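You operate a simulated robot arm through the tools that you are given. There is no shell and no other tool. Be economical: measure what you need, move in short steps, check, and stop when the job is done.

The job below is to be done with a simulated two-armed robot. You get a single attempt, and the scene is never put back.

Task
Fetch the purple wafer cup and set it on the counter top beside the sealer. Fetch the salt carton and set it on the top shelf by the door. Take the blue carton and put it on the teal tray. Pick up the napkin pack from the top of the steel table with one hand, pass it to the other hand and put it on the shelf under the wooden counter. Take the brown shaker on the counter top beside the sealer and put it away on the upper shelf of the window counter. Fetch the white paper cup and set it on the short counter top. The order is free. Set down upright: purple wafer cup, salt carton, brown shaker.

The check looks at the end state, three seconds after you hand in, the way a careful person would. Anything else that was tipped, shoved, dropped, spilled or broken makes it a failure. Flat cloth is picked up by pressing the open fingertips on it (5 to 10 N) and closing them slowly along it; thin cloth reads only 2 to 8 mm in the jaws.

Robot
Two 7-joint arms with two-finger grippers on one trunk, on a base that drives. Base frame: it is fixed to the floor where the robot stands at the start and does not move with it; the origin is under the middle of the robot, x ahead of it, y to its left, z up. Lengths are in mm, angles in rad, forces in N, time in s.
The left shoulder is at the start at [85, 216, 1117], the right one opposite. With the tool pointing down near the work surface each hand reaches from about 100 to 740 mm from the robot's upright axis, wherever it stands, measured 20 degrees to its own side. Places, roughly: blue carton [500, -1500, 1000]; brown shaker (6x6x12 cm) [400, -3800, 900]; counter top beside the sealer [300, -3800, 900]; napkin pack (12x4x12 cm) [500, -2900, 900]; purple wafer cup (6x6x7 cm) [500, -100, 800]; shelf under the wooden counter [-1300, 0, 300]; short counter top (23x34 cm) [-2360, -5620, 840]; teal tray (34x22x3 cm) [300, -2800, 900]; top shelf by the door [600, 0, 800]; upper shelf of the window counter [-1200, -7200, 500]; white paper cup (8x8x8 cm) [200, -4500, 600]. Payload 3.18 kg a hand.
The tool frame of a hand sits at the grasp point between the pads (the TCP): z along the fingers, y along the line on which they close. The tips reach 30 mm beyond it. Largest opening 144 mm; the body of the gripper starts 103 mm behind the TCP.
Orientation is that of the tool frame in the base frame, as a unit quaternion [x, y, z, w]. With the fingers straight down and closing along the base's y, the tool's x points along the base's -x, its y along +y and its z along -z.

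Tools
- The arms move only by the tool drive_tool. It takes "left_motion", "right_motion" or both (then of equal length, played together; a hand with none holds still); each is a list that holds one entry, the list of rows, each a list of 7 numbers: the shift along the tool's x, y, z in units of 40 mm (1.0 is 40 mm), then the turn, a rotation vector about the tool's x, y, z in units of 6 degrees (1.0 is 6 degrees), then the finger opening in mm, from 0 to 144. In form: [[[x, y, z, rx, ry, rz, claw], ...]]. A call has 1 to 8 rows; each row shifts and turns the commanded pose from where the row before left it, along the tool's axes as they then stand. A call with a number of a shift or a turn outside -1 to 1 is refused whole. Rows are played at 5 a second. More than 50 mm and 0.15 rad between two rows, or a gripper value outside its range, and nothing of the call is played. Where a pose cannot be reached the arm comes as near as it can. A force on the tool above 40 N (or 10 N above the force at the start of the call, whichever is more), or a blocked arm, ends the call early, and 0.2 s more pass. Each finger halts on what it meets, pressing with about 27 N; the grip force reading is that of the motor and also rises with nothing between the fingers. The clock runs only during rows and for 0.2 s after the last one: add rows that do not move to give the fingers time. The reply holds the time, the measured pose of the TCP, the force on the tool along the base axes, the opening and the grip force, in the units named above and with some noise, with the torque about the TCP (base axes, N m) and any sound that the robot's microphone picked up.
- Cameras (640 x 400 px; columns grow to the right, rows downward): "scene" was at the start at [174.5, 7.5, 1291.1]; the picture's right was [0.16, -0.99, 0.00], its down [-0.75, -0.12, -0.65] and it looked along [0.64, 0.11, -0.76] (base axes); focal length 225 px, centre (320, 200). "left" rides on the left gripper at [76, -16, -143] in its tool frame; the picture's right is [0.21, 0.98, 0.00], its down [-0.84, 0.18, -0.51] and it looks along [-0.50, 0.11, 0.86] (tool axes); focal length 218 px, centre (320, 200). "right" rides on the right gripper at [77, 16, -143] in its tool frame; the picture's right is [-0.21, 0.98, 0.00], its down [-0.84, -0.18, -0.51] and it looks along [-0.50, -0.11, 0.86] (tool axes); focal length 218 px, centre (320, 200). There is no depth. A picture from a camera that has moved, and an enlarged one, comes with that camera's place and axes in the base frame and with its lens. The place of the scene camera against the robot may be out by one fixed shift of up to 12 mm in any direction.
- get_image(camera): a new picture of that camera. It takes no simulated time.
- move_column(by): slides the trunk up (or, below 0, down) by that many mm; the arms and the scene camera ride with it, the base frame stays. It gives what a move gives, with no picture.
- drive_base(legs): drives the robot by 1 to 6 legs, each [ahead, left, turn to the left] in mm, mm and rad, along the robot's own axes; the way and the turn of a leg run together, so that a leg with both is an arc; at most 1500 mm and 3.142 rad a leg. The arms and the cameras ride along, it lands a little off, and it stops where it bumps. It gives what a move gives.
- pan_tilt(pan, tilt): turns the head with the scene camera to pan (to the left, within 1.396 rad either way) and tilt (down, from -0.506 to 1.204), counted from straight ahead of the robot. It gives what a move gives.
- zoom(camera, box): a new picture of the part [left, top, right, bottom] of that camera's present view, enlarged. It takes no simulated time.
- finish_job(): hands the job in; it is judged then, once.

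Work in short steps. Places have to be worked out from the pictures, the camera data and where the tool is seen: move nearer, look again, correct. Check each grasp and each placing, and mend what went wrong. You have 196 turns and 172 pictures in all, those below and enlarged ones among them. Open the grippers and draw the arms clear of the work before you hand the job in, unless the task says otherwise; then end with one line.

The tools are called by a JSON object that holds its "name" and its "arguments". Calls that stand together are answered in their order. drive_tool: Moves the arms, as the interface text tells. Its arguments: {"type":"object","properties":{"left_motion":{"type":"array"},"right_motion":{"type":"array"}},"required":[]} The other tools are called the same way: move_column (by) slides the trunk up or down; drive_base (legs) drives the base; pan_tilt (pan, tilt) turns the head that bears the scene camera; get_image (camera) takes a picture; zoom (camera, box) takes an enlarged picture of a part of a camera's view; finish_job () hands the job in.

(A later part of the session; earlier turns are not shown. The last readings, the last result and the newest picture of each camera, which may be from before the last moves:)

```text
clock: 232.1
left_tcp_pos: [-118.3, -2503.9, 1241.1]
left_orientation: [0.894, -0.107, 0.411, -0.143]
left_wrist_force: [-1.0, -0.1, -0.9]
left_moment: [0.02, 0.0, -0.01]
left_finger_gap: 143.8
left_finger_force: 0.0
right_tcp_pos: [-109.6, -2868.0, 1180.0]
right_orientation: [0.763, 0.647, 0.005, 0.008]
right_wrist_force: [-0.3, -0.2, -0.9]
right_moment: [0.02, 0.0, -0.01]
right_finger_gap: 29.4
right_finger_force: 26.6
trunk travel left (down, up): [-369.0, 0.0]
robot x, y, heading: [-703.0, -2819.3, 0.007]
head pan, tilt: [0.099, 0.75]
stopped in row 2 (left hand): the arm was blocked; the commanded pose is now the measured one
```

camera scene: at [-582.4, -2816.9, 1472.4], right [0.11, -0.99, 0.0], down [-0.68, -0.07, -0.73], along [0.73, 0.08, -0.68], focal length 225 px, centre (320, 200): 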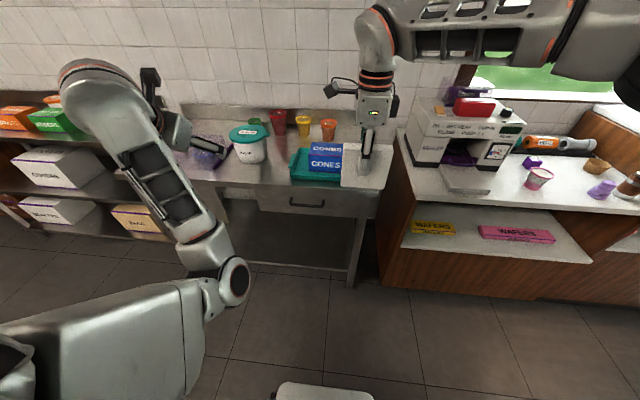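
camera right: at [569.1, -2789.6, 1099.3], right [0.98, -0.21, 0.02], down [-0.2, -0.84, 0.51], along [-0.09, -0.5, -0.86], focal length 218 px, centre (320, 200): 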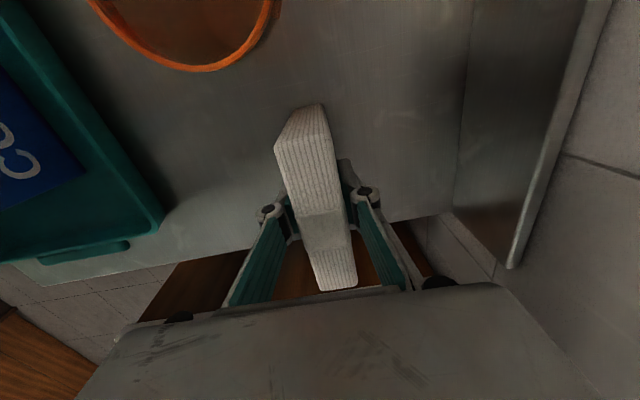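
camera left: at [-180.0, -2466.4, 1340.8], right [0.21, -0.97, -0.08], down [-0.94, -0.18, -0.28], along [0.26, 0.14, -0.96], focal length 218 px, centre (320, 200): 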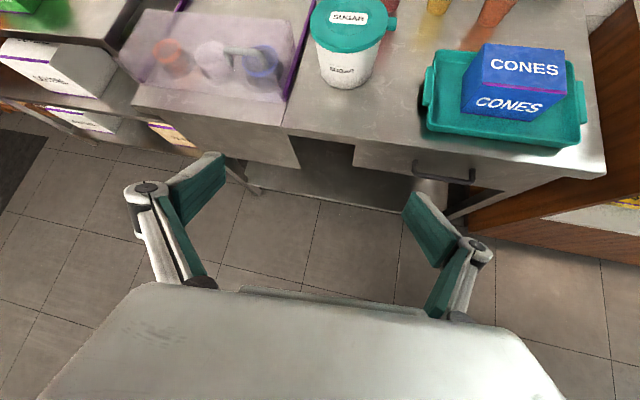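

The left arm is at its limit when retracted, so I handle the arms separately. First I turn the right hand.

{"name": "drive_tool", "arguments": {"right_motion": [[[0, 0, 0, 0, 0, 1, 25], [0, 0, 0, 0, 0, 1, 25], [0, 0, 0, 0, 0, 1, 25], [0, 0, 0, 0, 0, 1, 25], [0, 0, 0, 0, 0, 1, 25], [0, 0, 0, 0, 0, 1, 25], [0, 0, 0, 0, 0, 1, 25], [0, 0, 0, 0, 0, 1, 25]]]}}

{"name": "drive_tool", "arguments": {"right_motion": [[[0, 0, 0, 0, 0, 1, 25], [0, 0, 0, 0, 0, 1, 25], [0, 0, 0, 0, 0, 1, 25], [0, 0, 0, 0, 0, 1, 25], [0, 0, 0, 0, 0, 1, 25], [0, 0, 0, 0, 0, 0, 25]]]}}

{"name": "drive_tool", "arguments": {"left_motion": [[[0.2, 0.1, 0.9, 0, 0, 0, 144], [0.2, 0.1, 0.9, 0, 0, 0, 144], [0.2, 0.1, 0.9, 0, 0, 0, 144], [0, 0, 0, -0.3, 0.2, -0.3, 144], [0, 0, 0, -0.3, 0.2, -0.3, 144], [0, 0, 0, -0.3, 0.2, -0.3, 144]]]}}

```text
clock: 233.9
left_tcp_pos: [-116.5, -2502.0, 1240.0]
left_orientation: [0.894, -0.105, 0.411, -0.143]
left_wrist_force: [0.1, 1.1, 0.1]
left_moment: [0.0, 0.05, 0.0]
left_finger_gap: 143.8
left_finger_force: 0.1
right_tcp_pos: [-109.5, -2867.9, 1179.7]
right_orientation: [0.96, 0.281, 0.008, 0.006]
right_wrist_force: [-0.5, 0.3, -0.7]
right_moment: [0.0, 0.02, 0.02]
right_finger_gap: 29.1
right_finger_force: 27.2
trunk travel left (down, up): [-369.0, 0.0]
robot x, y, heading: [-707.2, -2818.4, 0.009]
head pan, tilt: [0.099, 0.75]
```

```text
clock: 235.3
left_tcp_pos: [-117.3, -2502.8, 1241.0]
left_orientation: [0.895, -0.107, 0.41, -0.142]
left_wrist_force: [0.0, -0.2, -0.5]
left_moment: [0.0, 0.01, -0.01]
left_finger_gap: 144.1
left_finger_force: 0.0
right_tcp_pos: [-109.6, -2866.9, 1181.3]
right_orientation: [1.0, 0.024, 0.009, 0.004]
right_wrist_force: [-0.3, 0.6, -1.3]
right_moment: [-0.03, 0.01, -0.02]
right_finger_gap: 29.0
right_finger_force: 27.5
trunk travel left (down, up): [-369.0, 0.0]
robot x, y, heading: [-706.8, -2820.5, 0.003]
head pan, tilt: [0.099, 0.75]
```

```text
clock: 236.7
left_tcp_pos: [-20.4, -2502.5, 1185.9]
left_orientation: [0.891, -0.088, 0.439, -0.076]
left_wrist_force: [0.9, 0.0, 1.1]
left_moment: [0.0, -0.03, 0.02]
left_finger_gap: 143.8
left_finger_force: 0.0
right_tcp_pos: [-110.1, -2867.1, 1180.9]
right_orientation: [1.0, 0.025, 0.009, 0.005]
right_wrist_force: [0.1, 0.1, -0.8]
right_moment: [-0.02, -0.04, 0.02]
right_finger_gap: 28.8
right_finger_force: 27.1
trunk travel left (down, up): [-369.0, 0.0]
robot x, y, heading: [-706.9, -2820.7, 0.005]
head pan, tilt: [0.099, 0.75]
```

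The right hand is turned and the pack's plane now points forward. The left is free again when extended, so I square it up and bring it across.

{"name": "drive_tool", "arguments": {"left_motion": [[[0, 0, 0, -0.25, -0.57, -0.7, 144], [0, 0, 0, -0.25, -0.57, -0.7, 144], [0, 0, 0, -0.25, -0.57, -0.7, 144], [0, 0.8, 0, 0, 0, 0, 144], [0, 0.8, 0, 0, 0, 0, 144], [0, 0.8, 0, 0, 0, 0, 144], [0, 0.8, 0, 0, 0, 0, 144], [0, 0.8, 0, 0, 0, 0, 144]]]}}

```text
clock: 238.5
left_tcp_pos: [-20.5, -2664.8, 1183.9]
left_orientation: [0.933, 0.001, 0.359, -0.001]
left_wrist_force: [0.1, -0.1, -0.4]
left_moment: [0.01, 0.03, 0.01]
left_finger_gap: 143.8
left_finger_force: 0.1
right_tcp_pos: [-109.7, -2867.3, 1180.4]
right_orientation: [1.0, 0.023, 0.009, 0.004]
right_wrist_force: [0.8, 0.0, 0.1]
right_moment: [-0.01, 0.03, -0.02]
right_finger_gap: 29.3
right_finger_force: 27.4
trunk travel left (down, up): [-369.0, 0.0]
robot x, y, heading: [-707.1, -2824.2, 0.005]
head pan, tilt: [0.099, 0.75]
```

It follows exactly. Now the left goes down to pass under, while the right brings the pack forward and a bit left.

{"name": "drive_tool", "arguments": {"left_motion": [[[-0.65, 0, 0.72, 0, 0, 0, 144], [-0.65, 0, 0.72, 0, 0, 0, 144], [-0.65, 0, 0.72, 0, 0, 0, 144], [-0.65, 0, 0.72, 0, 0, 0, 144], [0, 0, 0, 0, 0, 0, 144]]], "right_motion": [[[0.86, -0.46, 0, 0, 0, 0, 25], [0.86, -0.46, 0, 0, 0, 0, 25], [0.86, -0.46, 0, 0, 0, 0, 25], [0, 0, 0, 0, 0, 0, 25], [0, 0, 0, 0, 0, 0, 25]]]}}

{"name": "drive_tool", "arguments": {"left_motion": [[[0, 0.9, 0, 0, 0, 0, 144], [0, 0.9, 0, 0, 0, 0, 144], [0, 0.9, 0, 0, 0, 0, 144], [0, 0, 0, 0, 0, 0, 144]]]}}

{"name": "get_image", "arguments": {"camera": "scene"}}

{"name": "get_image", "arguments": {"camera": "left"}}

```text
clock: 239.9
left_tcp_pos: [-20.8, -2664.2, 1029.5]
left_orientation: [0.934, 0.0, 0.358, 0.0]
left_wrist_force: [-0.7, 0.2, -0.3]
left_moment: [0.02, -0.02, 0.0]
left_finger_gap: 144.0
left_finger_force: 0.1
right_tcp_pos: [-9.1, -2864.5, 1182.7]
right_orientation: [1.0, -0.016, 0.005, -0.005]
right_wrist_force: [-0.3, -0.5, -0.9]
right_moment: [0.02, 0.0, -0.02]
right_finger_gap: 29.0
right_finger_force: 26.8
right hand out of reach, approached as far as the arm can: row 3
trunk travel left (down, up): [-369.0, 0.0]
robot x, y, heading: [-706.8, -2822.1, 0.009]
head pan, tilt: [0.099, 0.75]
stopped in row 5 (right hand): the arm was blocked; the commanded pose is now the measured one
```

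```text
clock: 240.9
left_tcp_pos: [-20.6, -2770.2, 1030.0]
left_orientation: [0.933, 0.001, 0.359, -0.001]
left_wrist_force: [-0.3, 0.6, 0.1]
left_moment: [-0.01, 0.0, 0.03]
left_finger_gap: 144.0
left_finger_force: 0.1
right_tcp_pos: [-8.7, -2861.8, 1185.6]
right_orientation: [1.0, -0.015, 0.006, -0.004]
right_wrist_force: [-0.2, 0.4, -0.5]
right_moment: [-0.05, 0.01, 0.04]
right_finger_gap: 29.1
right_finger_force: 27.0
trunk travel left (down, up): [-369.0, 0.0]
robot x, y, heading: [-706.6, -2821.5, 0.011]
head pan, tilt: [0.099, 0.75]
```

```text
82 pictures are left
camera scene: at [-581.9, -2815.4, 1472.3], right [0.11, -0.99, 0.0], down [-0.68, -0.07, -0.73], along [0.73, 0.08, -0.68], focal length 225 px, centre (320, 200)
```

scene: 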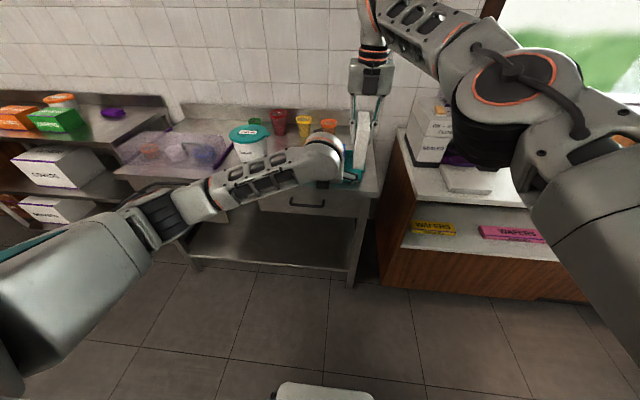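

```text
81 pictures are left
camera left: at [-60.9, -2753.4, 1186.6], right [0.16, -0.98, 0.14], down [-0.96, -0.18, -0.19], along [0.21, -0.11, -0.97], focal length 218 px, centre (320, 200)
```

left: 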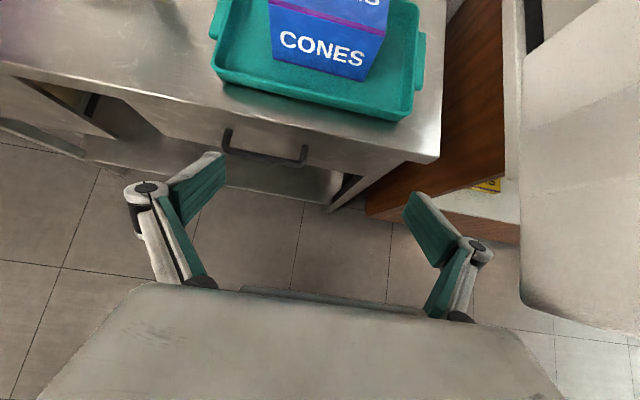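

Now the left arm has even flipped into a natural elbow-out posture. With this steep pitch its camera would hit the pack, so I pitch the hand up to about 12° and then move under the pack.

{"name": "drive_tool", "arguments": {"left_motion": [[[0, 0, 0, 0, 0.9, 0, 144], [0, 0, 0, 0, 0.9, 0, 144], [0, 0, 0, 0, 0.9, 0, 144], [0, 0, 0, 0, 0.9, 0, 144], [0, 0, 0, 0, 0.9, 0, 144], [0, 0, 0, 0, 0.9, 0, 144], [0, 0, 0, 0, 0.6, 0, 144], [0, 0, 0, 0, 0, 0, 144]]]}}

{"name": "get_image", "arguments": {"camera": "left"}}

```text
clock: 242.7
left_tcp_pos: [-19.4, -2771.6, 1028.9]
left_orientation: [0.776, 0.001, 0.63, -0.001]
left_wrist_force: [-0.4, 0.3, -0.1]
left_moment: [0.01, 0.0, 0.0]
left_finger_gap: 144.1
left_finger_force: 0.2
right_tcp_pos: [-8.5, -2863.8, 1185.5]
right_orientation: [1.0, -0.014, 0.007, -0.005]
right_wrist_force: [0.0, -0.9, -0.1]
right_moment: [0.01, -0.01, -0.04]
right_finger_gap: 29.4
right_finger_force: 27.2
trunk travel left (down, up): [-369.0, 0.0]
robot x, y, heading: [-708.3, -2820.7, 0.006]
head pan, tilt: [0.099, 0.75]
```

```text
80 pictures are left
camera left: at [-145.5, -2755.1, 1133.4], right [0.04, -0.98, 0.2], down [-0.67, -0.18, -0.72], along [0.74, -0.1, -0.66], focal length 218 px, centre (320, 200)
```

left: 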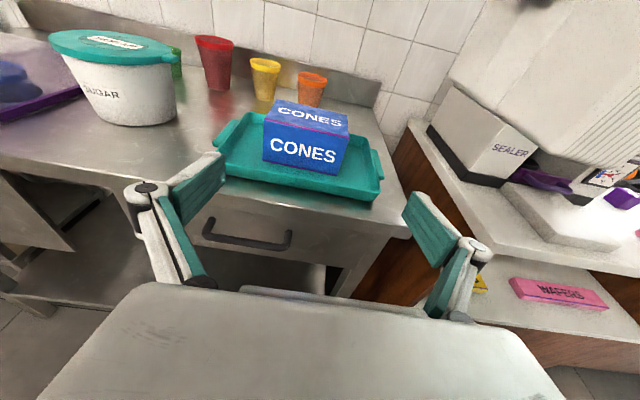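

The pack is visible at the upper right. I move the left across under the pack and look before rising.

{"name": "drive_tool", "arguments": {"left_motion": [[[0, 0.76, -0.12, 0, 0, 0, 144], [0, 0.76, -0.12, 0, 0, 0, 144], [0, 0.76, -0.12, 0, 0, 0, 144], [0, 0, 0, 0, 0, 0, 144]]]}}

{"name": "get_image", "arguments": {"camera": "left"}}

{"name": "zoom", "arguments": {"camera": "scene", "box": [240, 60, 480, 210]}}

```text
clock: 243.7
left_tcp_pos: [-32.8, -2862.7, 1031.6]
left_orientation: [0.776, 0.002, 0.631, -0.001]
left_wrist_force: [-1.3, -1.0, -0.3]
left_moment: [0.01, 0.02, -0.04]
left_finger_gap: 144.0
left_finger_force: 0.0
right_tcp_pos: [-8.7, -2863.0, 1186.5]
right_orientation: [1.0, -0.015, 0.007, -0.005]
right_wrist_force: [0.8, 0.7, -0.8]
right_moment: [-0.05, -0.02, 0.01]
right_finger_gap: 29.1
right_finger_force: 26.9
trunk travel left (down, up): [-369.0, 0.0]
robot x, y, heading: [-710.5, -2820.7, 0.009]
head pan, tilt: [0.099, 0.75]
```

```text
79 pictures are left
camera left: at [-158.4, -2846.1, 1135.7], right [0.05, -0.98, 0.2], down [-0.67, -0.18, -0.72], along [0.74, -0.1, -0.66], focal length 218 px, centre (320, 200)
```

left: 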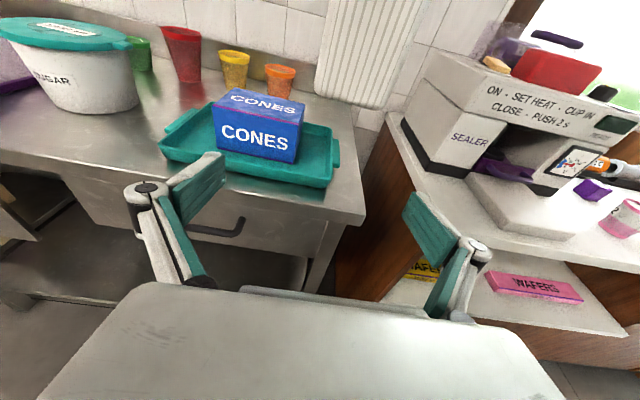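

```text
2.67 times, centred on (360, 135) of scene
camera zoom: at [-581.6, -2815.6, 1472.3], right [0.11, -0.99, 0.0], down [-0.68, -0.07, -0.73], along [0.73, 0.08, -0.68], focal length 599 px, centre (213, 373)
```

zoom: 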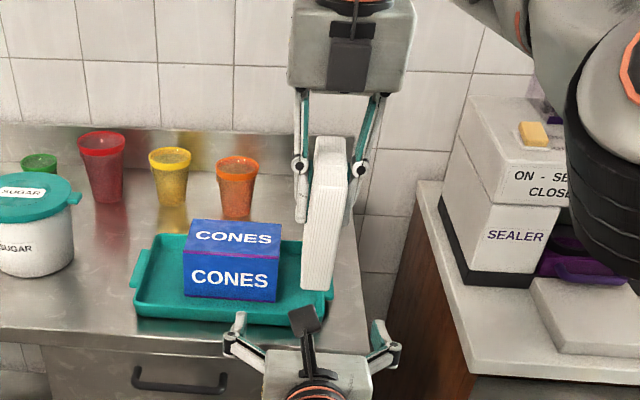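

The pack hangs directly over the open left jaws, with the left camera behind it. I rise 97 mm so the jaws straddle its lower rear part.

{"name": "drive_tool", "arguments": {"left_motion": [[[0.79, 0, -0.165, 0, 0, 0, 144], [0.79, 0, -0.165, 0, 0, 0, 144], [0.79, 0, -0.165, 0, 0, 0, 144], [0, 0, 0, 0, 0, 0, 144]]]}}

{"name": "get_image", "arguments": {"camera": "left"}}

{"name": "zoom", "arguments": {"camera": "scene", "box": [240, 60, 480, 210]}}

```text
clock: 244.7
left_tcp_pos: [-33.0, -2862.3, 1128.7]
left_orientation: [0.776, 0.001, 0.63, -0.001]
left_wrist_force: [0.7, -0.1, -0.1]
left_moment: [-0.02, -0.04, 0.0]
left_finger_gap: 143.9
left_finger_force: 0.1
right_tcp_pos: [-8.5, -2863.2, 1185.8]
right_orientation: [1.0, -0.014, 0.007, -0.006]
right_wrist_force: [-0.2, -0.2, -0.8]
right_moment: [-0.01, 0.0, 0.01]
right_finger_gap: 29.4
right_finger_force: 26.9
trunk travel left (down, up): [-369.0, 0.0]
robot x, y, heading: [-705.6, -2821.5, 0.004]
head pan, tilt: [0.099, 0.75]
```

```text
77 pictures are left
camera left: at [-158.3, -2846.3, 1233.1], right [0.05, -0.98, 0.2], down [-0.67, -0.18, -0.72], along [0.74, -0.1, -0.66], focal length 218 px, centre (320, 200)
```

left: 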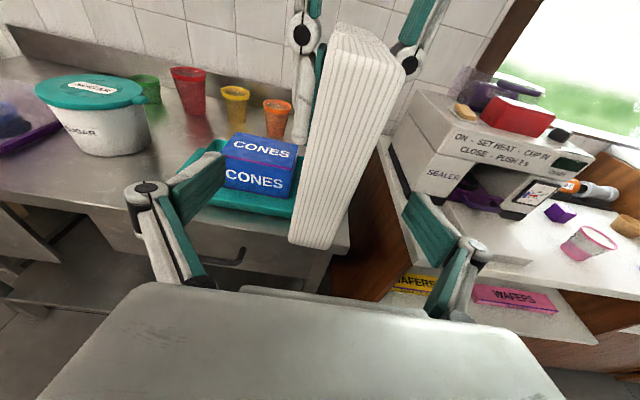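

```text
2.67 times, centred on (360, 135) of scene
camera zoom: at [-581.6, -2816.4, 1472.3], right [0.11, -0.99, 0.0], down [-0.68, -0.07, -0.73], along [0.73, 0.08, -0.68], focal length 599 px, centre (213, 373)
```

zoom: 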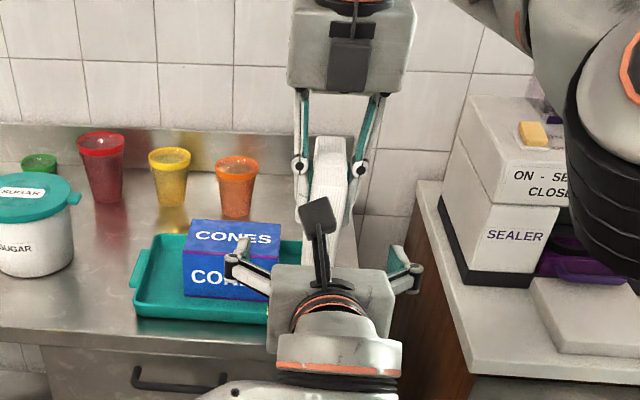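

The pack is well inside the left jaws (rear edge at x -68, tips at x -4). I close the left hand slowly.

{"name": "drive_tool", "arguments": {"left_motion": [[[0, 0, 0, 0, 0, 0, 110], [0, 0, 0, 0, 0, 0, 80], [0, 0, 0, 0, 0, 0, 60], [0, 0, 0, 0, 0, 0, 45], [0, 0, 0, 0, 0, 0, 32], [0, 0, 0, 0, 0, 0, 25], [0, 0, 0, 0, 0, 0, 25]]]}}

{"name": "get_image", "arguments": {"camera": "left"}}

```text
clock: 246.3
left_tcp_pos: [-33.6, -2862.6, 1128.7]
left_orientation: [0.777, 0.0, 0.63, -0.001]
left_wrist_force: [0.6, 0.9, -0.3]
left_moment: [0.23, 0.01, -0.36]
left_finger_gap: 29.5
left_finger_force: 26.9
right_tcp_pos: [-7.6, -2863.5, 1186.8]
right_orientation: [1.0, -0.015, 0.007, -0.005]
right_wrist_force: [-0.9, -0.5, -0.6]
right_moment: [-0.28, 0.03, 0.39]
right_finger_gap: 29.2
right_finger_force: 27.1
trunk travel left (down, up): [-369.0, 0.0]
robot x, y, heading: [-707.3, -2821.2, 0.006]
head pan, tilt: [0.099, 0.75]
```

```text
75 pictures are left
camera left: at [-158.4, -2846.4, 1232.9], right [0.05, -0.98, 0.2], down [-0.67, -0.18, -0.72], along [0.74, -0.1, -0.66], focal length 218 px, centre (320, 200)
```

left: 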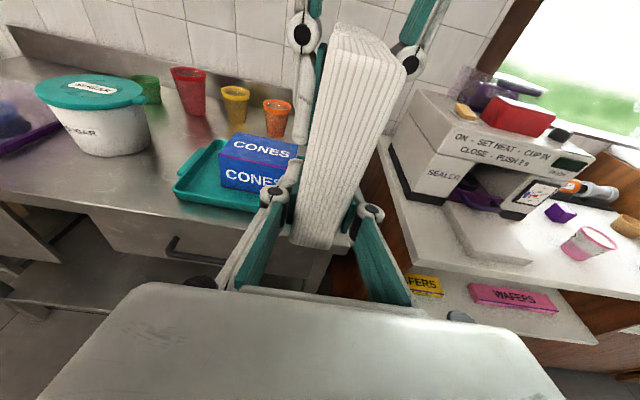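

Both hands hold the pack, each reading 29 mm. I open the right hand and raise it clear.

{"name": "drive_tool", "arguments": {"right_motion": [[[0, 0, 0, 0, 0, 0, 50], [0, 0, 0, 0, 0, 0, 80], [0, 0, 0, 0, 0, 0, 80], [0, 0, -0.8, 0, 0, 0, 80], [0, 0, -0.8, 0, 0, 0, 80], [0, 0, -0.8, 0, 0, 0, 80], [0, 0, -0.6, 0, 0, 0, 80]]]}}

{"name": "get_image", "arguments": {"camera": "left"}}

```text
clock: 248.1
left_tcp_pos: [-34.1, -2863.6, 1129.0]
left_orientation: [0.777, 0.002, 0.63, -0.003]
left_wrist_force: [0.8, 0.5, -0.1]
left_moment: [0.0, 0.06, 0.03]
left_finger_gap: 29.1
left_finger_force: 27.1
right_tcp_pos: [-18.4, -2891.6, 1262.0]
right_orientation: [0.998, -0.051, 0.005, -0.02]
right_wrist_force: [-0.6, -0.1, 0.7]
right_moment: [0.06, 0.02, 0.0]
right_finger_gap: 79.9
right_finger_force: 0.0
right hand out of reach, approached as far as the arm can: row 4, 5, 6, 7
trunk travel left (down, up): [-369.0, 0.0]
robot x, y, heading: [-706.0, -2821.6, 0.007]
head pan, tilt: [0.099, 0.75]
stopped in row 7 (right hand): the arm was blocked; the commanded pose is now the measured one
```

```text
74 pictures are left
camera left: at [-158.1, -2847.2, 1232.5], right [0.05, -0.98, 0.2], down [-0.67, -0.18, -0.72], along [0.74, -0.1, -0.66], focal length 218 px, centre (320, 200)
```

left: 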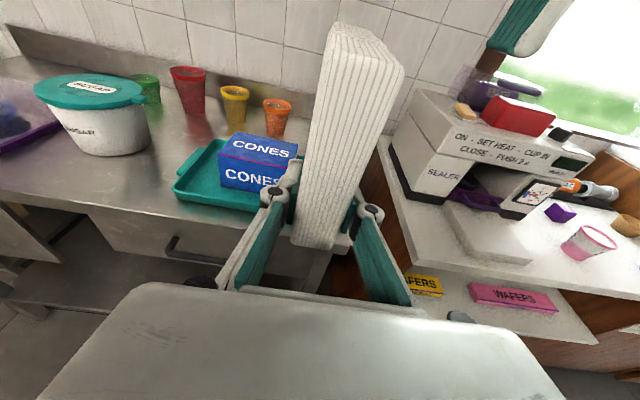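

The left hand holds the pack alone. I move the right hand aside, then turn and drive towards the wooden counter.

{"name": "drive_tool", "arguments": {"right_motion": [[[-0.3, 0.9, 0, 0, 0, 0, 80], [-0.5, 0.8, 0, 0, 0, 0, 80], [-0.5, 0.8, 0, 0, 0, 0, 80], [-0.5, 0.8, 0, 0, 0, 0, 80], [-0.5, 0.8, 0, 0, 0, 0, 80], [-0.5, 0.8, 0, 0, 0, 0, 80]]]}}

{"name": "drive_base", "arguments": {"legs": [[150, 0, 0], [0, 0, 1.57], [1300, 0, 0], [700, 0, 0]]}}

{"name": "pan_tilt", "arguments": {"pan": 0.7, "tilt": 0.6}}

{"name": "get_image", "arguments": {"camera": "scene"}}

```text
clock: 249.5
left_tcp_pos: [-34.1, -2866.0, 1129.6]
left_orientation: [0.776, 0.001, 0.63, -0.002]
left_wrist_force: [0.1, -0.3, 0.0]
left_moment: [0.04, 0.01, 0.04]
left_finger_gap: 29.2
left_finger_force: 27.6
right_tcp_pos: [-151.1, -3072.2, 1254.0]
right_orientation: [0.999, -0.047, 0.007, -0.021]
right_wrist_force: [1.1, -1.2, 1.0]
right_moment: [0.09, -0.04, -0.01]
right_finger_gap: 80.2
right_finger_force: 0.0
trunk travel left (down, up): [-369.0, 0.0]
robot x, y, heading: [-708.5, -2820.6, 0.003]
head pan, tilt: [0.099, 0.75]
```

```text
clock: 264.3
left_tcp_pos: [-511.3, -133.7, 1128.0]
left_orientation: [0.551, 0.548, 0.447, -0.444]
left_wrist_force: [0.0, 0.4, -1.0]
left_moment: [-0.03, -0.03, 0.02]
left_finger_gap: 29.2
left_finger_force: 27.2
right_tcp_pos: [-305.4, -251.6, 1252.8]
right_orientation: [0.742, 0.671, -0.01, -0.019]
right_wrist_force: [-0.3, 0.2, 0.0]
right_moment: [-0.07, -0.03, 0.0]
right_finger_gap: 80.0
right_finger_force: 0.0
trunk travel left (down, up): [-369.0, 0.0]
robot x, y, heading: [-561.2, -808.1, 1.573]
head pan, tilt: [0.099, 0.75]
```

```text
clock: 265.3
left_tcp_pos: [-511.3, -133.1, 1129.6]
left_orientation: [0.55, 0.547, 0.448, -0.445]
left_wrist_force: [1.0, 0.6, -1.2]
left_moment: [0.0, 0.02, -0.03]
left_finger_gap: 29.3
left_finger_force: 26.3
right_tcp_pos: [-306.6, -250.7, 1254.2]
right_orientation: [0.742, 0.67, -0.011, -0.019]
right_wrist_force: [0.3, -0.2, -0.6]
right_moment: [-0.01, -0.04, 0.0]
right_finger_gap: 79.9
right_finger_force: 0.0
trunk travel left (down, up): [-369.0, 0.0]
robot x, y, heading: [-560.7, -805.2, 1.574]
head pan, tilt: [0.7, 0.6]
```

```text
73 pictures are left
camera scene: at [-613.6, -703.2, 1485.2], right [0.76, 0.64, 0.0], down [0.36, -0.43, -0.82], along [-0.53, 0.63, -0.57], focal length 225 px, centre (320, 200)
```

scene: 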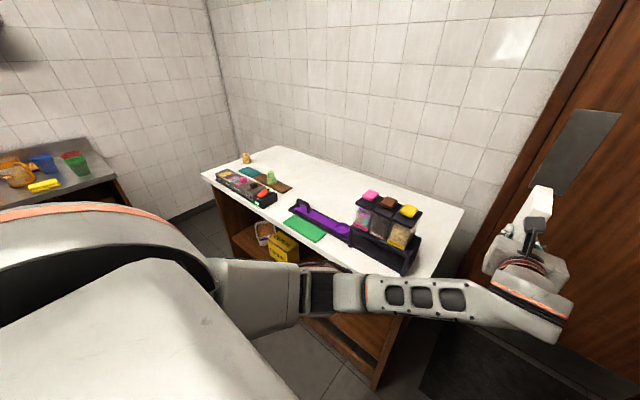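

The wooden counter runs along x from -1840 to -650, with its open front facing -y at y ≈ -270, so this heading is right. I back off, slide left to the free part of its shelf and look in.

{"name": "drive_base", "arguments": {"legs": [[-330, 0, 0], [0, 540, 0]]}}

{"name": "pan_tilt", "arguments": {"pan": -0.1, "tilt": 0.7}}

{"name": "move_column", "arguments": {"by": -330}}

{"name": "get_image", "arguments": {"camera": "scene"}}

```text
clock: 272.3
left_tcp_pos: [-1055.6, -465.1, 1130.4]
left_orientation: [0.55, 0.548, 0.447, -0.445]
left_wrist_force: [0.4, -0.5, -0.6]
left_moment: [0.02, -0.04, -0.02]
left_finger_gap: 29.0
left_finger_force: 27.0
right_tcp_pos: [-848.7, -582.4, 1253.1]
right_orientation: [0.741, 0.671, -0.01, -0.018]
right_wrist_force: [0.2, 0.0, 0.5]
right_moment: [-0.01, -0.03, -0.01]
right_finger_gap: 80.1
right_finger_force: 0.0
trunk travel left (down, up): [-369.0, 0.0]
robot x, y, heading: [-1101.1, -1136.4, 1.572]
head pan, tilt: [0.7, 0.6]
```

```text
clock: 273.5
left_tcp_pos: [-1057.2, -464.4, 1130.0]
left_orientation: [0.55, 0.549, 0.446, -0.445]
left_wrist_force: [0.0, 1.0, -0.5]
left_moment: [0.0, 0.0, -0.02]
left_finger_gap: 28.8
left_finger_force: 27.3
right_tcp_pos: [-849.7, -581.9, 1254.5]
right_orientation: [0.741, 0.672, -0.01, -0.019]
right_wrist_force: [1.0, 0.8, 0.8]
right_moment: [0.01, 0.01, -0.02]
right_finger_gap: 79.9
right_finger_force: 0.2
trunk travel left (down, up): [-369.0, 0.0]
robot x, y, heading: [-1101.0, -1138.0, 1.574]
head pan, tilt: [-0.099, 0.7]
```

```text
clock: 276.7
left_tcp_pos: [-1066.9, -460.6, 791.7]
left_orientation: [0.551, 0.545, 0.435, -0.457]
left_wrist_force: [0.5, 0.3, 0.1]
left_moment: [-0.06, -0.02, 0.01]
left_finger_gap: 29.4
left_finger_force: 27.4
right_tcp_pos: [-850.0, -582.6, 925.1]
right_orientation: [0.741, 0.671, -0.01, -0.019]
right_wrist_force: [0.4, -0.9, 0.1]
right_moment: [0.05, 0.0, 0.0]
right_finger_gap: 80.4
right_finger_force: 0.1
trunk travel left (down, up): [-39.0, 330.0]
robot x, y, heading: [-1096.0, -1140.1, 1.579]
head pan, tilt: [-0.099, 0.7]
```

```text
72 pictures are left
camera scene: at [-1091.3, -798.8, 1108.0], right [1.0, -0.1, 0.0], down [-0.06, -0.64, -0.77], along [0.07, 0.76, -0.64], focal length 225 px, centre (320, 200)
```

scene: 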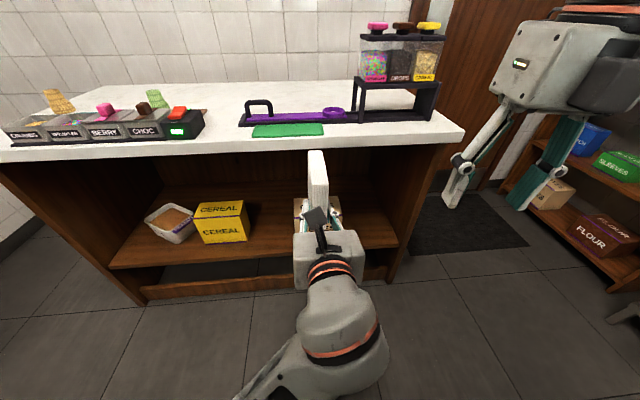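

I see the shelf: yellow cereal box, a basket and a small carton, with a free stretch further right. I move 150 mm right and lower the left hand in front of the counter.

{"name": "drive_base", "arguments": {"legs": [[0, -150, 0]]}}

{"name": "move_column", "arguments": {"by": -38}}

{"name": "drive_tool", "arguments": {"left_motion": [[[-0.97, 0, 0.2, 0, 0, 0, 25], [-0.97, 0, 0.2, 0, 0, 0, 25], [-0.97, 0, 0.2, 0, 0, 0, 25], [-0.97, 0, 0.2, 0, 0, 0, 25], [-0.97, 0, 0.2, 0, 0, 0, 25], [-0.97, 0, 0.2, 0, 0, 0, 25], [-0.97, 0, 0.2, 0, 0, 0, 25]]]}}

{"name": "get_image", "arguments": {"camera": "scene"}}

{"name": "get_image", "arguments": {"camera": "left"}}

```text
clock: 278.7
left_tcp_pos: [-915.6, -458.4, 796.2]
left_orientation: [0.548, 0.546, 0.439, -0.457]
left_wrist_force: [1.0, -0.4, -0.8]
left_moment: [-0.03, -0.01, 0.0]
left_finger_gap: 29.1
left_finger_force: 27.1
right_tcp_pos: [-699.2, -580.5, 923.5]
right_orientation: [0.741, 0.671, -0.01, -0.019]
right_wrist_force: [0.1, -0.5, 0.2]
right_moment: [-0.01, 0.03, 0.01]
right_finger_gap: 79.9
right_finger_force: 0.1
trunk travel left (down, up): [-39.0, 330.0]
robot x, y, heading: [-947.0, -1134.7, 1.573]
head pan, tilt: [-0.099, 0.7]
```

```text
clock: 279.5
left_tcp_pos: [-941.8, -460.1, 847.8]
left_orientation: [-0.516, -0.489, -0.455, 0.536]
left_wrist_force: [0.2, -1.2, 0.3]
left_moment: [-0.02, -0.01, 0.01]
left_finger_gap: 28.9
left_finger_force: 26.7
right_tcp_pos: [-703.0, -615.3, 950.9]
right_orientation: [0.738, 0.672, 0.026, -0.056]
right_wrist_force: [-0.6, 0.7, 0.6]
right_moment: [0.02, 0.0, 0.0]
right_finger_gap: 80.1
right_finger_force: 0.0
trunk travel left (down, up): [-1.0, 368.0]
robot x, y, heading: [-952.2, -1138.1, 1.572]
head pan, tilt: [-0.099, 0.7]
```

```text
clock: 280.0
left_tcp_pos: [-912.4, -428.9, 833.6]
left_orientation: [-0.493, -0.485, -0.494, 0.527]
left_wrist_force: [-2.3, -3.0, -4.4]
left_moment: [0.39, -0.03, -0.33]
left_finger_gap: 29.1
left_finger_force: 27.3
right_tcp_pos: [-690.6, -588.5, 911.5]
right_orientation: [0.741, 0.671, -0.001, -0.036]
right_wrist_force: [-0.3, 1.0, -0.9]
right_moment: [-0.21, 0.06, 0.0]
right_finger_gap: 80.1
right_finger_force: 0.0
trunk travel left (down, up): [-1.0, 368.0]
robot x, y, heading: [-948.0, -1137.4, 1.575]
head pan, tilt: [-0.099, 0.7]
stopped in row 2 (left hand): the arm was blocked; the commanded pose is now the measured one
```

```text
71 pictures are left
camera scene: at [-931.2, -781.6, 1075.6], right [1.0, -0.1, -0.01], down [-0.07, -0.64, -0.77], along [0.07, 0.77, -0.64], focal length 225 px, centre (320, 200)
```

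scene: 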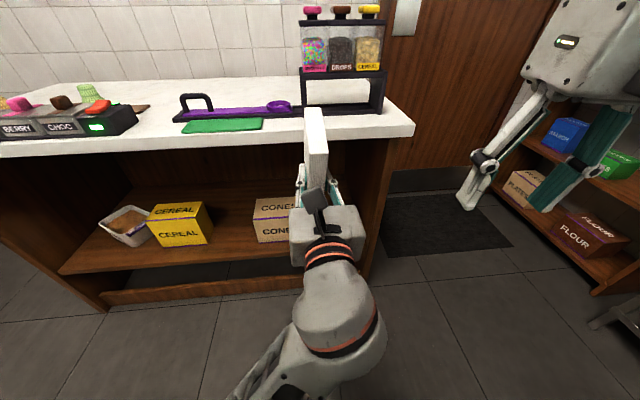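

```text
70 pictures are left
camera left: at [-922.7, -573.3, 904.0], right [0.99, 0.02, 0.17], down [0.16, -0.47, -0.87], along [0.07, 0.88, -0.46], focal length 218 px, centre (320, 200)
```

left: 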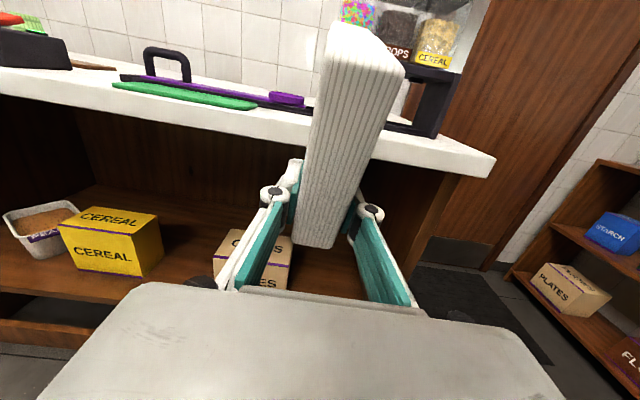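

The trunk is so low that the left elbow meets the base. I raise the trunk 130 mm and pitch the hand down somewhat, which lifts the wrist, and then descend with the arm.

{"name": "move_column", "arguments": {"by": 130}}

{"name": "drive_tool", "arguments": {"left_motion": [[[0, 0, 0, 0, -0.8, 0, 25], [0, 0, 0, 0, -0.8, 0, 25], [0, 0, 0, 0, -0.8, 0, 25], [0, 0, 0, 0, -0.8, 0, 25], [0, 0, 0, 0, -0.8, 0, 25]]]}}

```text
clock: 281.4
left_tcp_pos: [-1004.7, -389.5, 925.5]
left_orientation: [0.459, 0.545, 0.453, -0.535]
left_wrist_force: [0.3, 0.4, -0.4]
left_moment: [-0.01, 0.0, -0.04]
left_finger_gap: 29.1
left_finger_force: 27.0
right_tcp_pos: [-699.0, -584.9, 1017.2]
right_orientation: [0.74, 0.672, -0.003, -0.026]
right_wrist_force: [0.0, -0.3, 0.3]
right_moment: [0.01, -0.01, 0.01]
right_finger_gap: 80.2
right_finger_force: 0.0
trunk travel left (down, up): [-123.0, 246.0]
robot x, y, heading: [-950.7, -1135.9, 1.579]
head pan, tilt: [-0.099, 0.7]
stopped: the arm was blocked; the commanded pose is now the measured one
```

```text
clock: 282.5
left_tcp_pos: [-1059.3, -375.2, 899.0]
left_orientation: [0.534, 0.629, 0.313, -0.47]
left_wrist_force: [-1.3, -0.5, -0.7]
left_moment: [0.01, 0.02, 0.01]
left_finger_gap: 29.2
left_finger_force: 27.1
right_tcp_pos: [-700.0, -585.2, 1017.6]
right_orientation: [0.74, 0.672, -0.003, -0.027]
right_wrist_force: [0.3, -0.7, -0.3]
right_moment: [0.02, -0.02, -0.03]
right_finger_gap: 80.2
right_finger_force: 0.0
trunk travel left (down, up): [-123.0, 246.0]
robot x, y, heading: [-952.5, -1140.1, 1.574]
head pan, tilt: [-0.099, 0.7]
stopped in row 5 (left hand): the arm was blocked; the commanded pose is now the measured one
```

The hand drifted towards the counter edge. I back the base off 180 mm and then try going down.

{"name": "drive_base", "arguments": {"legs": [[-180, 0, 0]]}}

{"name": "drive_tool", "arguments": {"left_motion": [[[-0.83, 0.1, 0.33, 0, 0, 0, 25], [-0.83, 0.1, 0.33, 0, 0, 0, 25], [-0.83, 0.1, 0.33, 0, 0, 0, 25], [-0.83, 0.1, 0.33, 0, 0, 0, 25], [-0.83, 0.1, 0.33, 0, 0, 0, 25], [-0.83, 0.1, 0.33, 0, 0, 0, 25], [-0.83, 0.1, 0.33, 0, 0, 0, 25], [-0.83, 0.1, 0.33, 0, 0, 0, 25]]]}}

{"name": "get_image", "arguments": {"camera": "scene"}}

```text
clock: 284.0
left_tcp_pos: [-1055.6, -555.3, 898.8]
left_orientation: [0.535, 0.628, 0.314, -0.47]
left_wrist_force: [-0.3, 0.0, -0.7]
left_moment: [-0.02, -0.03, -0.02]
left_finger_gap: 29.2
left_finger_force: 26.9
right_tcp_pos: [-696.7, -763.7, 1016.8]
right_orientation: [0.741, 0.671, -0.003, -0.027]
right_wrist_force: [-0.2, -0.8, 1.1]
right_moment: [0.04, 0.0, -0.02]
right_finger_gap: 80.0
right_finger_force: 0.1
trunk travel left (down, up): [-123.0, 246.0]
robot x, y, heading: [-952.0, -1315.5, 1.571]
head pan, tilt: [-0.099, 0.7]
```

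```text
clock: 285.8
left_tcp_pos: [-1055.7, -553.5, 610.8]
left_orientation: [0.535, 0.628, 0.314, -0.47]
left_wrist_force: [0.2, 0.4, -1.8]
left_moment: [0.0, 0.01, 0.04]
left_finger_gap: 29.4
left_finger_force: 26.7
right_tcp_pos: [-697.8, -763.7, 1017.4]
right_orientation: [0.741, 0.671, -0.003, -0.026]
right_wrist_force: [-1.4, -0.6, -0.6]
right_moment: [0.0, 0.03, -0.02]
right_finger_gap: 80.2
right_finger_force: 0.0
trunk travel left (down, up): [-123.0, 246.0]
robot x, y, heading: [-952.1, -1317.4, 1.568]
head pan, tilt: [-0.099, 0.7]
```

```text
69 pictures are left
camera scene: at [-939.6, -1064.1, 1217.0], right [1.0, -0.1, 0.0], down [-0.06, -0.64, -0.76], along [0.07, 0.76, -0.64], focal length 225 px, centre (320, 200)
```

scene: 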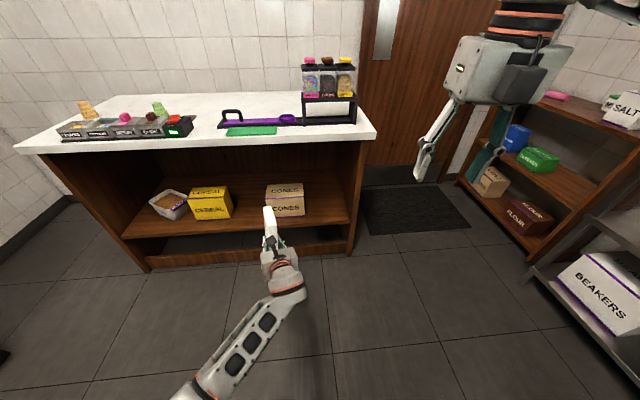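

The arm now tracks exactly. The free stretch of shelf is x -946 to -700, with its front edge at y -182. I straighten the hand (pointing +y, 12° down) and lower it further.

{"name": "drive_tool", "arguments": {"left_motion": [[[0, 0, 0, -0.62, 0.43, -0.04, 25], [0, 0, 0, -0.62, 0.43, -0.04, 25], [0, 0, 0, -0.62, 0.43, -0.04, 25], [0, 0, 0, -0.62, 0.43, -0.04, 25], [-0.88, 0, 0.18, 0, 0, 0, 25], [-0.88, 0, 0.18, 0, 0, 0, 25], [-0.88, 0, 0.18, 0, 0, 0, 25], [-0.88, 0, 0.18, 0, 0, 0, 25]]]}}

{"name": "drive_base", "arguments": {"legs": [[0, -230, 0]]}}

{"name": "get_image", "arguments": {"camera": "left"}}

```text
clock: 287.6
left_tcp_pos: [-1058.4, -553.3, 465.8]
left_orientation: [0.556, 0.541, 0.443, -0.449]
left_wrist_force: [-0.3, 0.5, -0.8]
left_moment: [0.03, -0.01, 0.02]
left_finger_gap: 29.0
left_finger_force: 27.0
right_tcp_pos: [-698.3, -763.4, 1017.2]
right_orientation: [0.741, 0.671, -0.003, -0.027]
right_wrist_force: [-0.1, 0.6, 0.4]
right_moment: [-0.01, 0.0, -0.05]
right_finger_gap: 79.9
right_finger_force: 0.0
trunk travel left (down, up): [-123.0, 246.0]
robot x, y, heading: [-949.9, -1320.5, 1.568]
head pan, tilt: [-0.099, 0.7]
```

```text
clock: 290.2
left_tcp_pos: [-826.9, -553.3, 464.5]
left_orientation: [0.556, 0.541, 0.443, -0.449]
left_wrist_force: [-0.2, 0.4, -0.4]
left_moment: [-0.01, -0.02, 0.01]
left_finger_gap: 29.2
left_finger_force: 26.8
right_tcp_pos: [-466.9, -763.8, 1017.7]
right_orientation: [0.741, 0.671, -0.003, -0.026]
right_wrist_force: [0.2, 0.0, -0.3]
right_moment: [0.01, -0.02, 0.0]
right_finger_gap: 80.2
right_finger_force: 0.0
trunk travel left (down, up): [-123.0, 246.0]
robot x, y, heading: [-720.0, -1315.0, 1.569]
head pan, tilt: [-0.099, 0.7]
```

```text
68 pictures are left
camera left: at [-844.1, -676.0, 570.0], right [0.98, 0.03, 0.19], down [0.16, -0.67, -0.72], along [0.1, 0.74, -0.66], focal length 218 px, centre (320, 200)
```

left: 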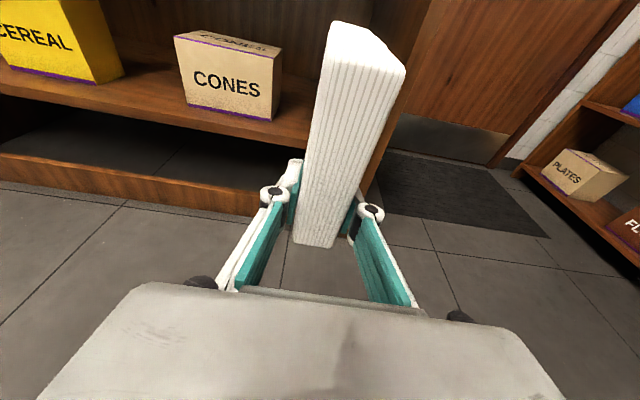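

The shelf top is at about z 315 and x -827 is clear. I lower to z 378 and drive forward into the shelf.

{"name": "drive_tool", "arguments": {"left_motion": [[[-0.7, 0, 0.15, 0, 0, 0, 25], [-0.7, 0, 0.15, 0, 0, 0, 25], [-0.7, 0, 0.15, 0, 0, 0, 25], [0, 0, 0, 0, 0, 0, 25]]]}}

{"name": "drive_base", "arguments": {"legs": [[410, 0, 0]]}}

{"name": "get_image", "arguments": {"camera": "left"}}

{"name": "get_image", "arguments": {"camera": "scene"}}

```text
clock: 291.2
left_tcp_pos: [-854.1, -557.0, 417.4]
left_orientation: [0.552, 0.541, 0.439, -0.458]
left_wrist_force: [-0.2, 0.3, -0.8]
left_moment: [-0.01, 0.0, 0.0]
left_finger_gap: 29.2
left_finger_force: 26.9
left hand out of reach, approached as far as the arm can: row 2, 3
right_tcp_pos: [-467.5, -763.6, 1017.6]
right_orientation: [0.741, 0.671, -0.002, -0.027]
right_wrist_force: [0.2, 0.2, -0.3]
right_moment: [-0.03, 0.0, -0.05]
right_finger_gap: 80.1
right_finger_force: 0.1
trunk travel left (down, up): [-123.0, 246.0]
robot x, y, heading: [-715.0, -1316.4, 1.574]
head pan, tilt: [-0.099, 0.7]
```

```text
clock: 293.8
left_tcp_pos: [-856.1, -151.6, 411.4]
left_orientation: [0.558, 0.54, 0.436, -0.455]
left_wrist_force: [0.0, -0.7, -0.7]
left_moment: [-0.02, -0.03, 0.02]
left_finger_gap: 29.2
left_finger_force: 27.5
right_tcp_pos: [-469.4, -350.5, 1018.0]
right_orientation: [0.74, 0.672, -0.003, -0.027]
right_wrist_force: [0.4, -0.4, 0.1]
right_moment: [0.0, -0.01, 0.02]
right_finger_gap: 80.1
right_finger_force: 0.1
trunk travel left (down, up): [-123.0, 246.0]
robot x, y, heading: [-719.9, -906.2, 1.581]
head pan, tilt: [-0.099, 0.7]
```

```text
67 pictures are left
camera left: at [-869.9, -276.1, 515.2], right [0.98, 0.04, 0.17], down [0.15, -0.67, -0.73], along [0.08, 0.74, -0.67], focal length 218 px, centre (320, 200)
```

left: 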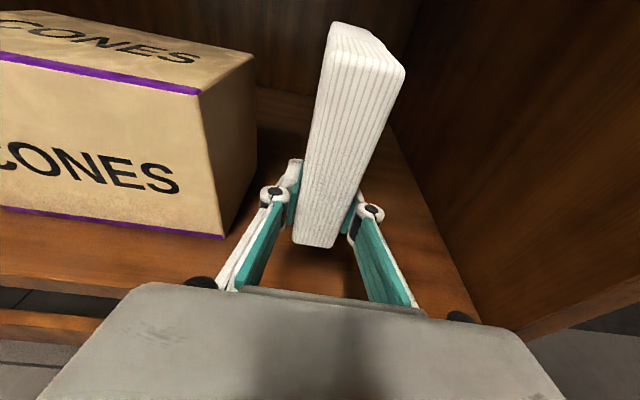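

```text
66 pictures are left
camera scene: at [-711.0, -651.2, 1217.1], right [1.0, -0.09, 0.0], down [-0.06, -0.64, -0.76], along [0.07, 0.76, -0.64], focal length 225 px, centre (320, 200)
```

scene: 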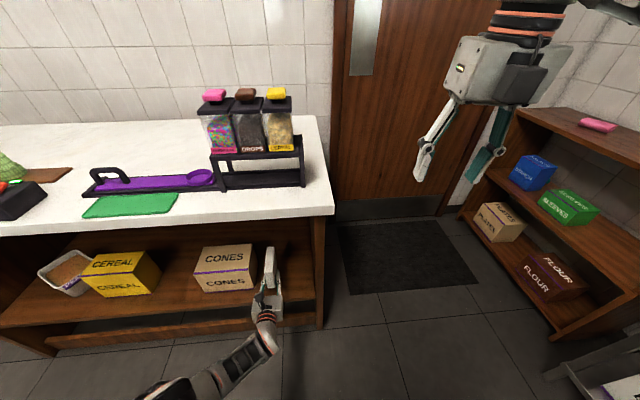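

The pack is inside the shelf, clear of the carton and the wall. I lower it with the trunk.

{"name": "move_column", "arguments": {"by": -55}}

{"name": "get_image", "arguments": {"camera": "left"}}

```text
clock: 294.8
left_tcp_pos: [-857.8, -152.2, 360.0]
left_orientation: [0.558, 0.539, 0.437, -0.455]
left_wrist_force: [0.1, -0.2, 0.4]
left_moment: [-0.05, 0.01, -0.02]
left_finger_gap: 29.0
left_finger_force: 27.1
right_tcp_pos: [-470.3, -350.9, 964.0]
right_orientation: [0.74, 0.672, -0.001, -0.028]
right_wrist_force: [0.4, -0.5, 0.4]
right_moment: [0.03, 0.03, 0.02]
right_finger_gap: 80.1
right_finger_force: 0.3
trunk travel left (down, up): [-68.0, 301.0]
robot x, y, heading: [-720.7, -907.2, 1.576]
head pan, tilt: [-0.099, 0.7]
```

```text
65 pictures are left
camera left: at [-870.1, -275.7, 462.0], right [0.98, 0.04, 0.17], down [0.15, -0.67, -0.73], along [0.08, 0.74, -0.66], focal length 218 px, centre (320, 200)
```

left: 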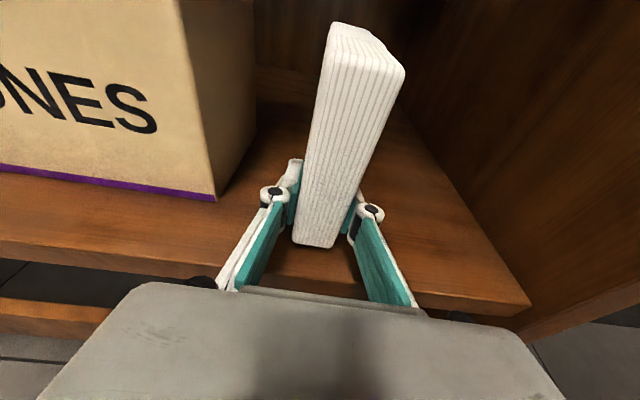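

The shelf's front edge is at y ≈ -200, so the pack should go deeper. I drive 50 mm forward and lower further.

{"name": "drive_base", "arguments": {"legs": [[55, 0, 0]]}}

{"name": "move_column", "arguments": {"by": -18}}

{"name": "get_image", "arguments": {"camera": "left"}}

```text
clock: 295.7
left_tcp_pos: [-856.0, -98.6, 355.6]
left_orientation: [0.558, 0.541, 0.435, -0.455]
left_wrist_force: [0.3, -1.5, -0.9]
left_moment: [-0.03, -0.02, 0.01]
left_finger_gap: 29.3
left_finger_force: 27.2
right_tcp_pos: [-468.8, -296.1, 962.8]
right_orientation: [0.74, 0.672, -0.003, -0.027]
right_wrist_force: [0.0, -0.2, 0.1]
right_moment: [-0.04, -0.03, -0.02]
right_finger_gap: 80.0
right_finger_force: 0.0
trunk travel left (down, up): [-68.0, 301.0]
robot x, y, heading: [-720.4, -850.2, 1.575]
head pan, tilt: [-0.099, 0.7]
```

```text
clock: 296.3
left_tcp_pos: [-855.3, -98.4, 342.8]
left_orientation: [0.555, 0.537, 0.44, -0.458]
left_wrist_force: [-0.8, -1.2, 10.5]
left_moment: [-0.09, -0.2, 0.02]
left_finger_gap: 29.1
left_finger_force: 27.3
right_tcp_pos: [-470.6, -294.8, 941.6]
right_orientation: [0.74, 0.673, -0.005, -0.023]
right_wrist_force: [0.4, 0.4, 0.4]
right_moment: [-0.02, -0.02, 0.0]
right_finger_gap: 80.2
right_finger_force: 0.0
trunk travel left (down, up): [-51.0, 318.0]
robot x, y, heading: [-722.4, -848.4, 1.576]
head pan, tilt: [-0.099, 0.7]
stopped: the force on the tool passed its limit at 45 N (the readings are from after the stop); the commanded pose is now the measured one
```

```text
64 pictures are left
camera left: at [-867.6, -222.9, 446.0], right [0.98, 0.04, 0.17], down [0.15, -0.66, -0.73], along [0.08, 0.75, -0.66], focal length 218 px, centre (320, 200)
```

left: 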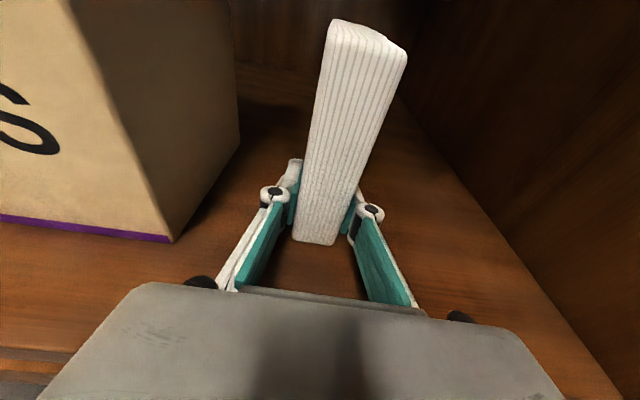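

The pack rests on the shelf. I open the left hand slowly and look.

{"name": "drive_tool", "arguments": {"left_motion": [[[0, 0, 0, 0, 0, 0, 36], [0, 0, 0, 0, 0, 0, 44], [0, 0, 0, 0, 0, 0, 52], [0, 0, 0, 0, 0, 0, 62], [0, 0, 0, 0, 0, 0, 72], [0, 0, 0, 0, 0, 0, 72]]]}}

{"name": "get_image", "arguments": {"camera": "left"}}

```text
clock: 297.7
left_tcp_pos: [-855.1, -99.4, 342.0]
left_orientation: [0.556, 0.537, 0.439, -0.458]
left_wrist_force: [-2.7, 3.2, 9.8]
left_moment: [0.29, -0.27, 0.22]
left_finger_gap: 73.7
left_finger_force: 0.0
right_tcp_pos: [-469.6, -297.1, 943.5]
right_orientation: [0.739, 0.673, -0.005, -0.024]
right_wrist_force: [-0.8, -0.2, -0.4]
right_moment: [-0.02, 0.0, 0.03]
right_finger_gap: 79.9
right_finger_force: 0.1
trunk travel left (down, up): [-51.0, 318.0]
robot x, y, heading: [-719.9, -849.9, 1.575]
head pan, tilt: [-0.099, 0.7]
```

```text
63 pictures are left
camera left: at [-868.0, -223.0, 445.5], right [0.98, 0.04, 0.17], down [0.15, -0.66, -0.73], along [0.08, 0.75, -0.66], focal length 218 px, centre (320, 200)
```

left: 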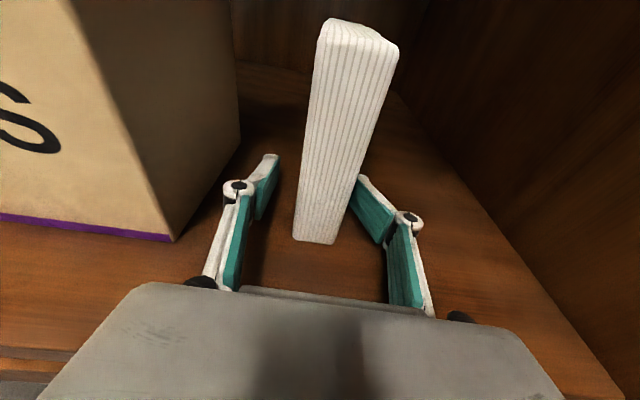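

The pack stands on its own. I lift 6 mm off the shelf and back straight out.

{"name": "drive_tool", "arguments": {"left_motion": [[[0.15, 0, -0.03, 0, 0, 0, 72], [0, 0, 0, 0, 0, 0, 72]]]}}

{"name": "drive_base", "arguments": {"legs": [[-450, 0, 0]]}}

{"name": "get_image", "arguments": {"camera": "left"}}

```text
clock: 298.3
left_tcp_pos: [-854.0, -100.4, 343.4]
left_orientation: [0.556, 0.539, 0.437, -0.457]
left_wrist_force: [-0.8, -0.3, 0.5]
left_moment: [0.03, 0.0, -0.01]
left_finger_gap: 71.8
left_finger_force: 0.1
right_tcp_pos: [-470.7, -294.8, 941.0]
right_orientation: [0.74, 0.672, -0.005, -0.023]
right_wrist_force: [0.1, -0.5, 0.0]
right_moment: [0.0, 0.04, -0.02]
right_finger_gap: 80.0
right_finger_force: 0.0
trunk travel left (down, up): [-51.0, 318.0]
robot x, y, heading: [-721.7, -849.1, 1.575]
head pan, tilt: [-0.099, 0.7]
```

```text
clock: 301.0
left_tcp_pos: [-850.8, -543.5, 347.4]
left_orientation: [0.557, 0.537, 0.439, -0.456]
left_wrist_force: [-0.1, -0.3, 0.2]
left_moment: [-0.01, 0.0, 0.02]
left_finger_gap: 72.1
left_finger_force: 0.0
right_tcp_pos: [-467.5, -742.1, 942.3]
right_orientation: [0.741, 0.671, -0.005, -0.023]
right_wrist_force: [-0.2, -0.9, 0.4]
right_moment: [0.02, 0.01, 0.0]
right_finger_gap: 79.9
right_finger_force: 0.1
trunk travel left (down, up): [-51.0, 318.0]
robot x, y, heading: [-722.4, -1296.1, 1.572]
head pan, tilt: [-0.099, 0.7]
```

```text
62 pictures are left
camera left: at [-863.5, -668.5, 450.8], right [0.99, 0.03, 0.17], down [0.15, -0.67, -0.73], along [0.09, 0.75, -0.66], focal length 218 px, centre (320, 200)
```

left: 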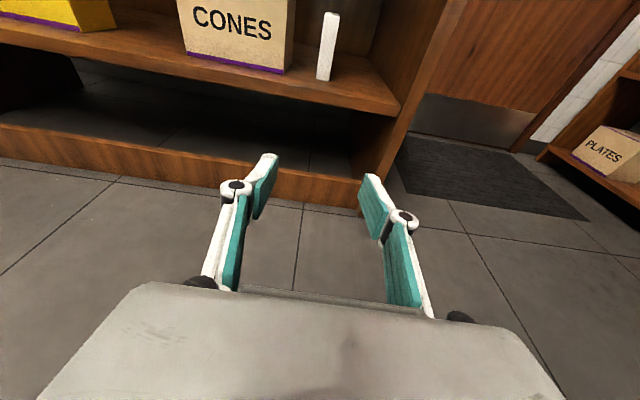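

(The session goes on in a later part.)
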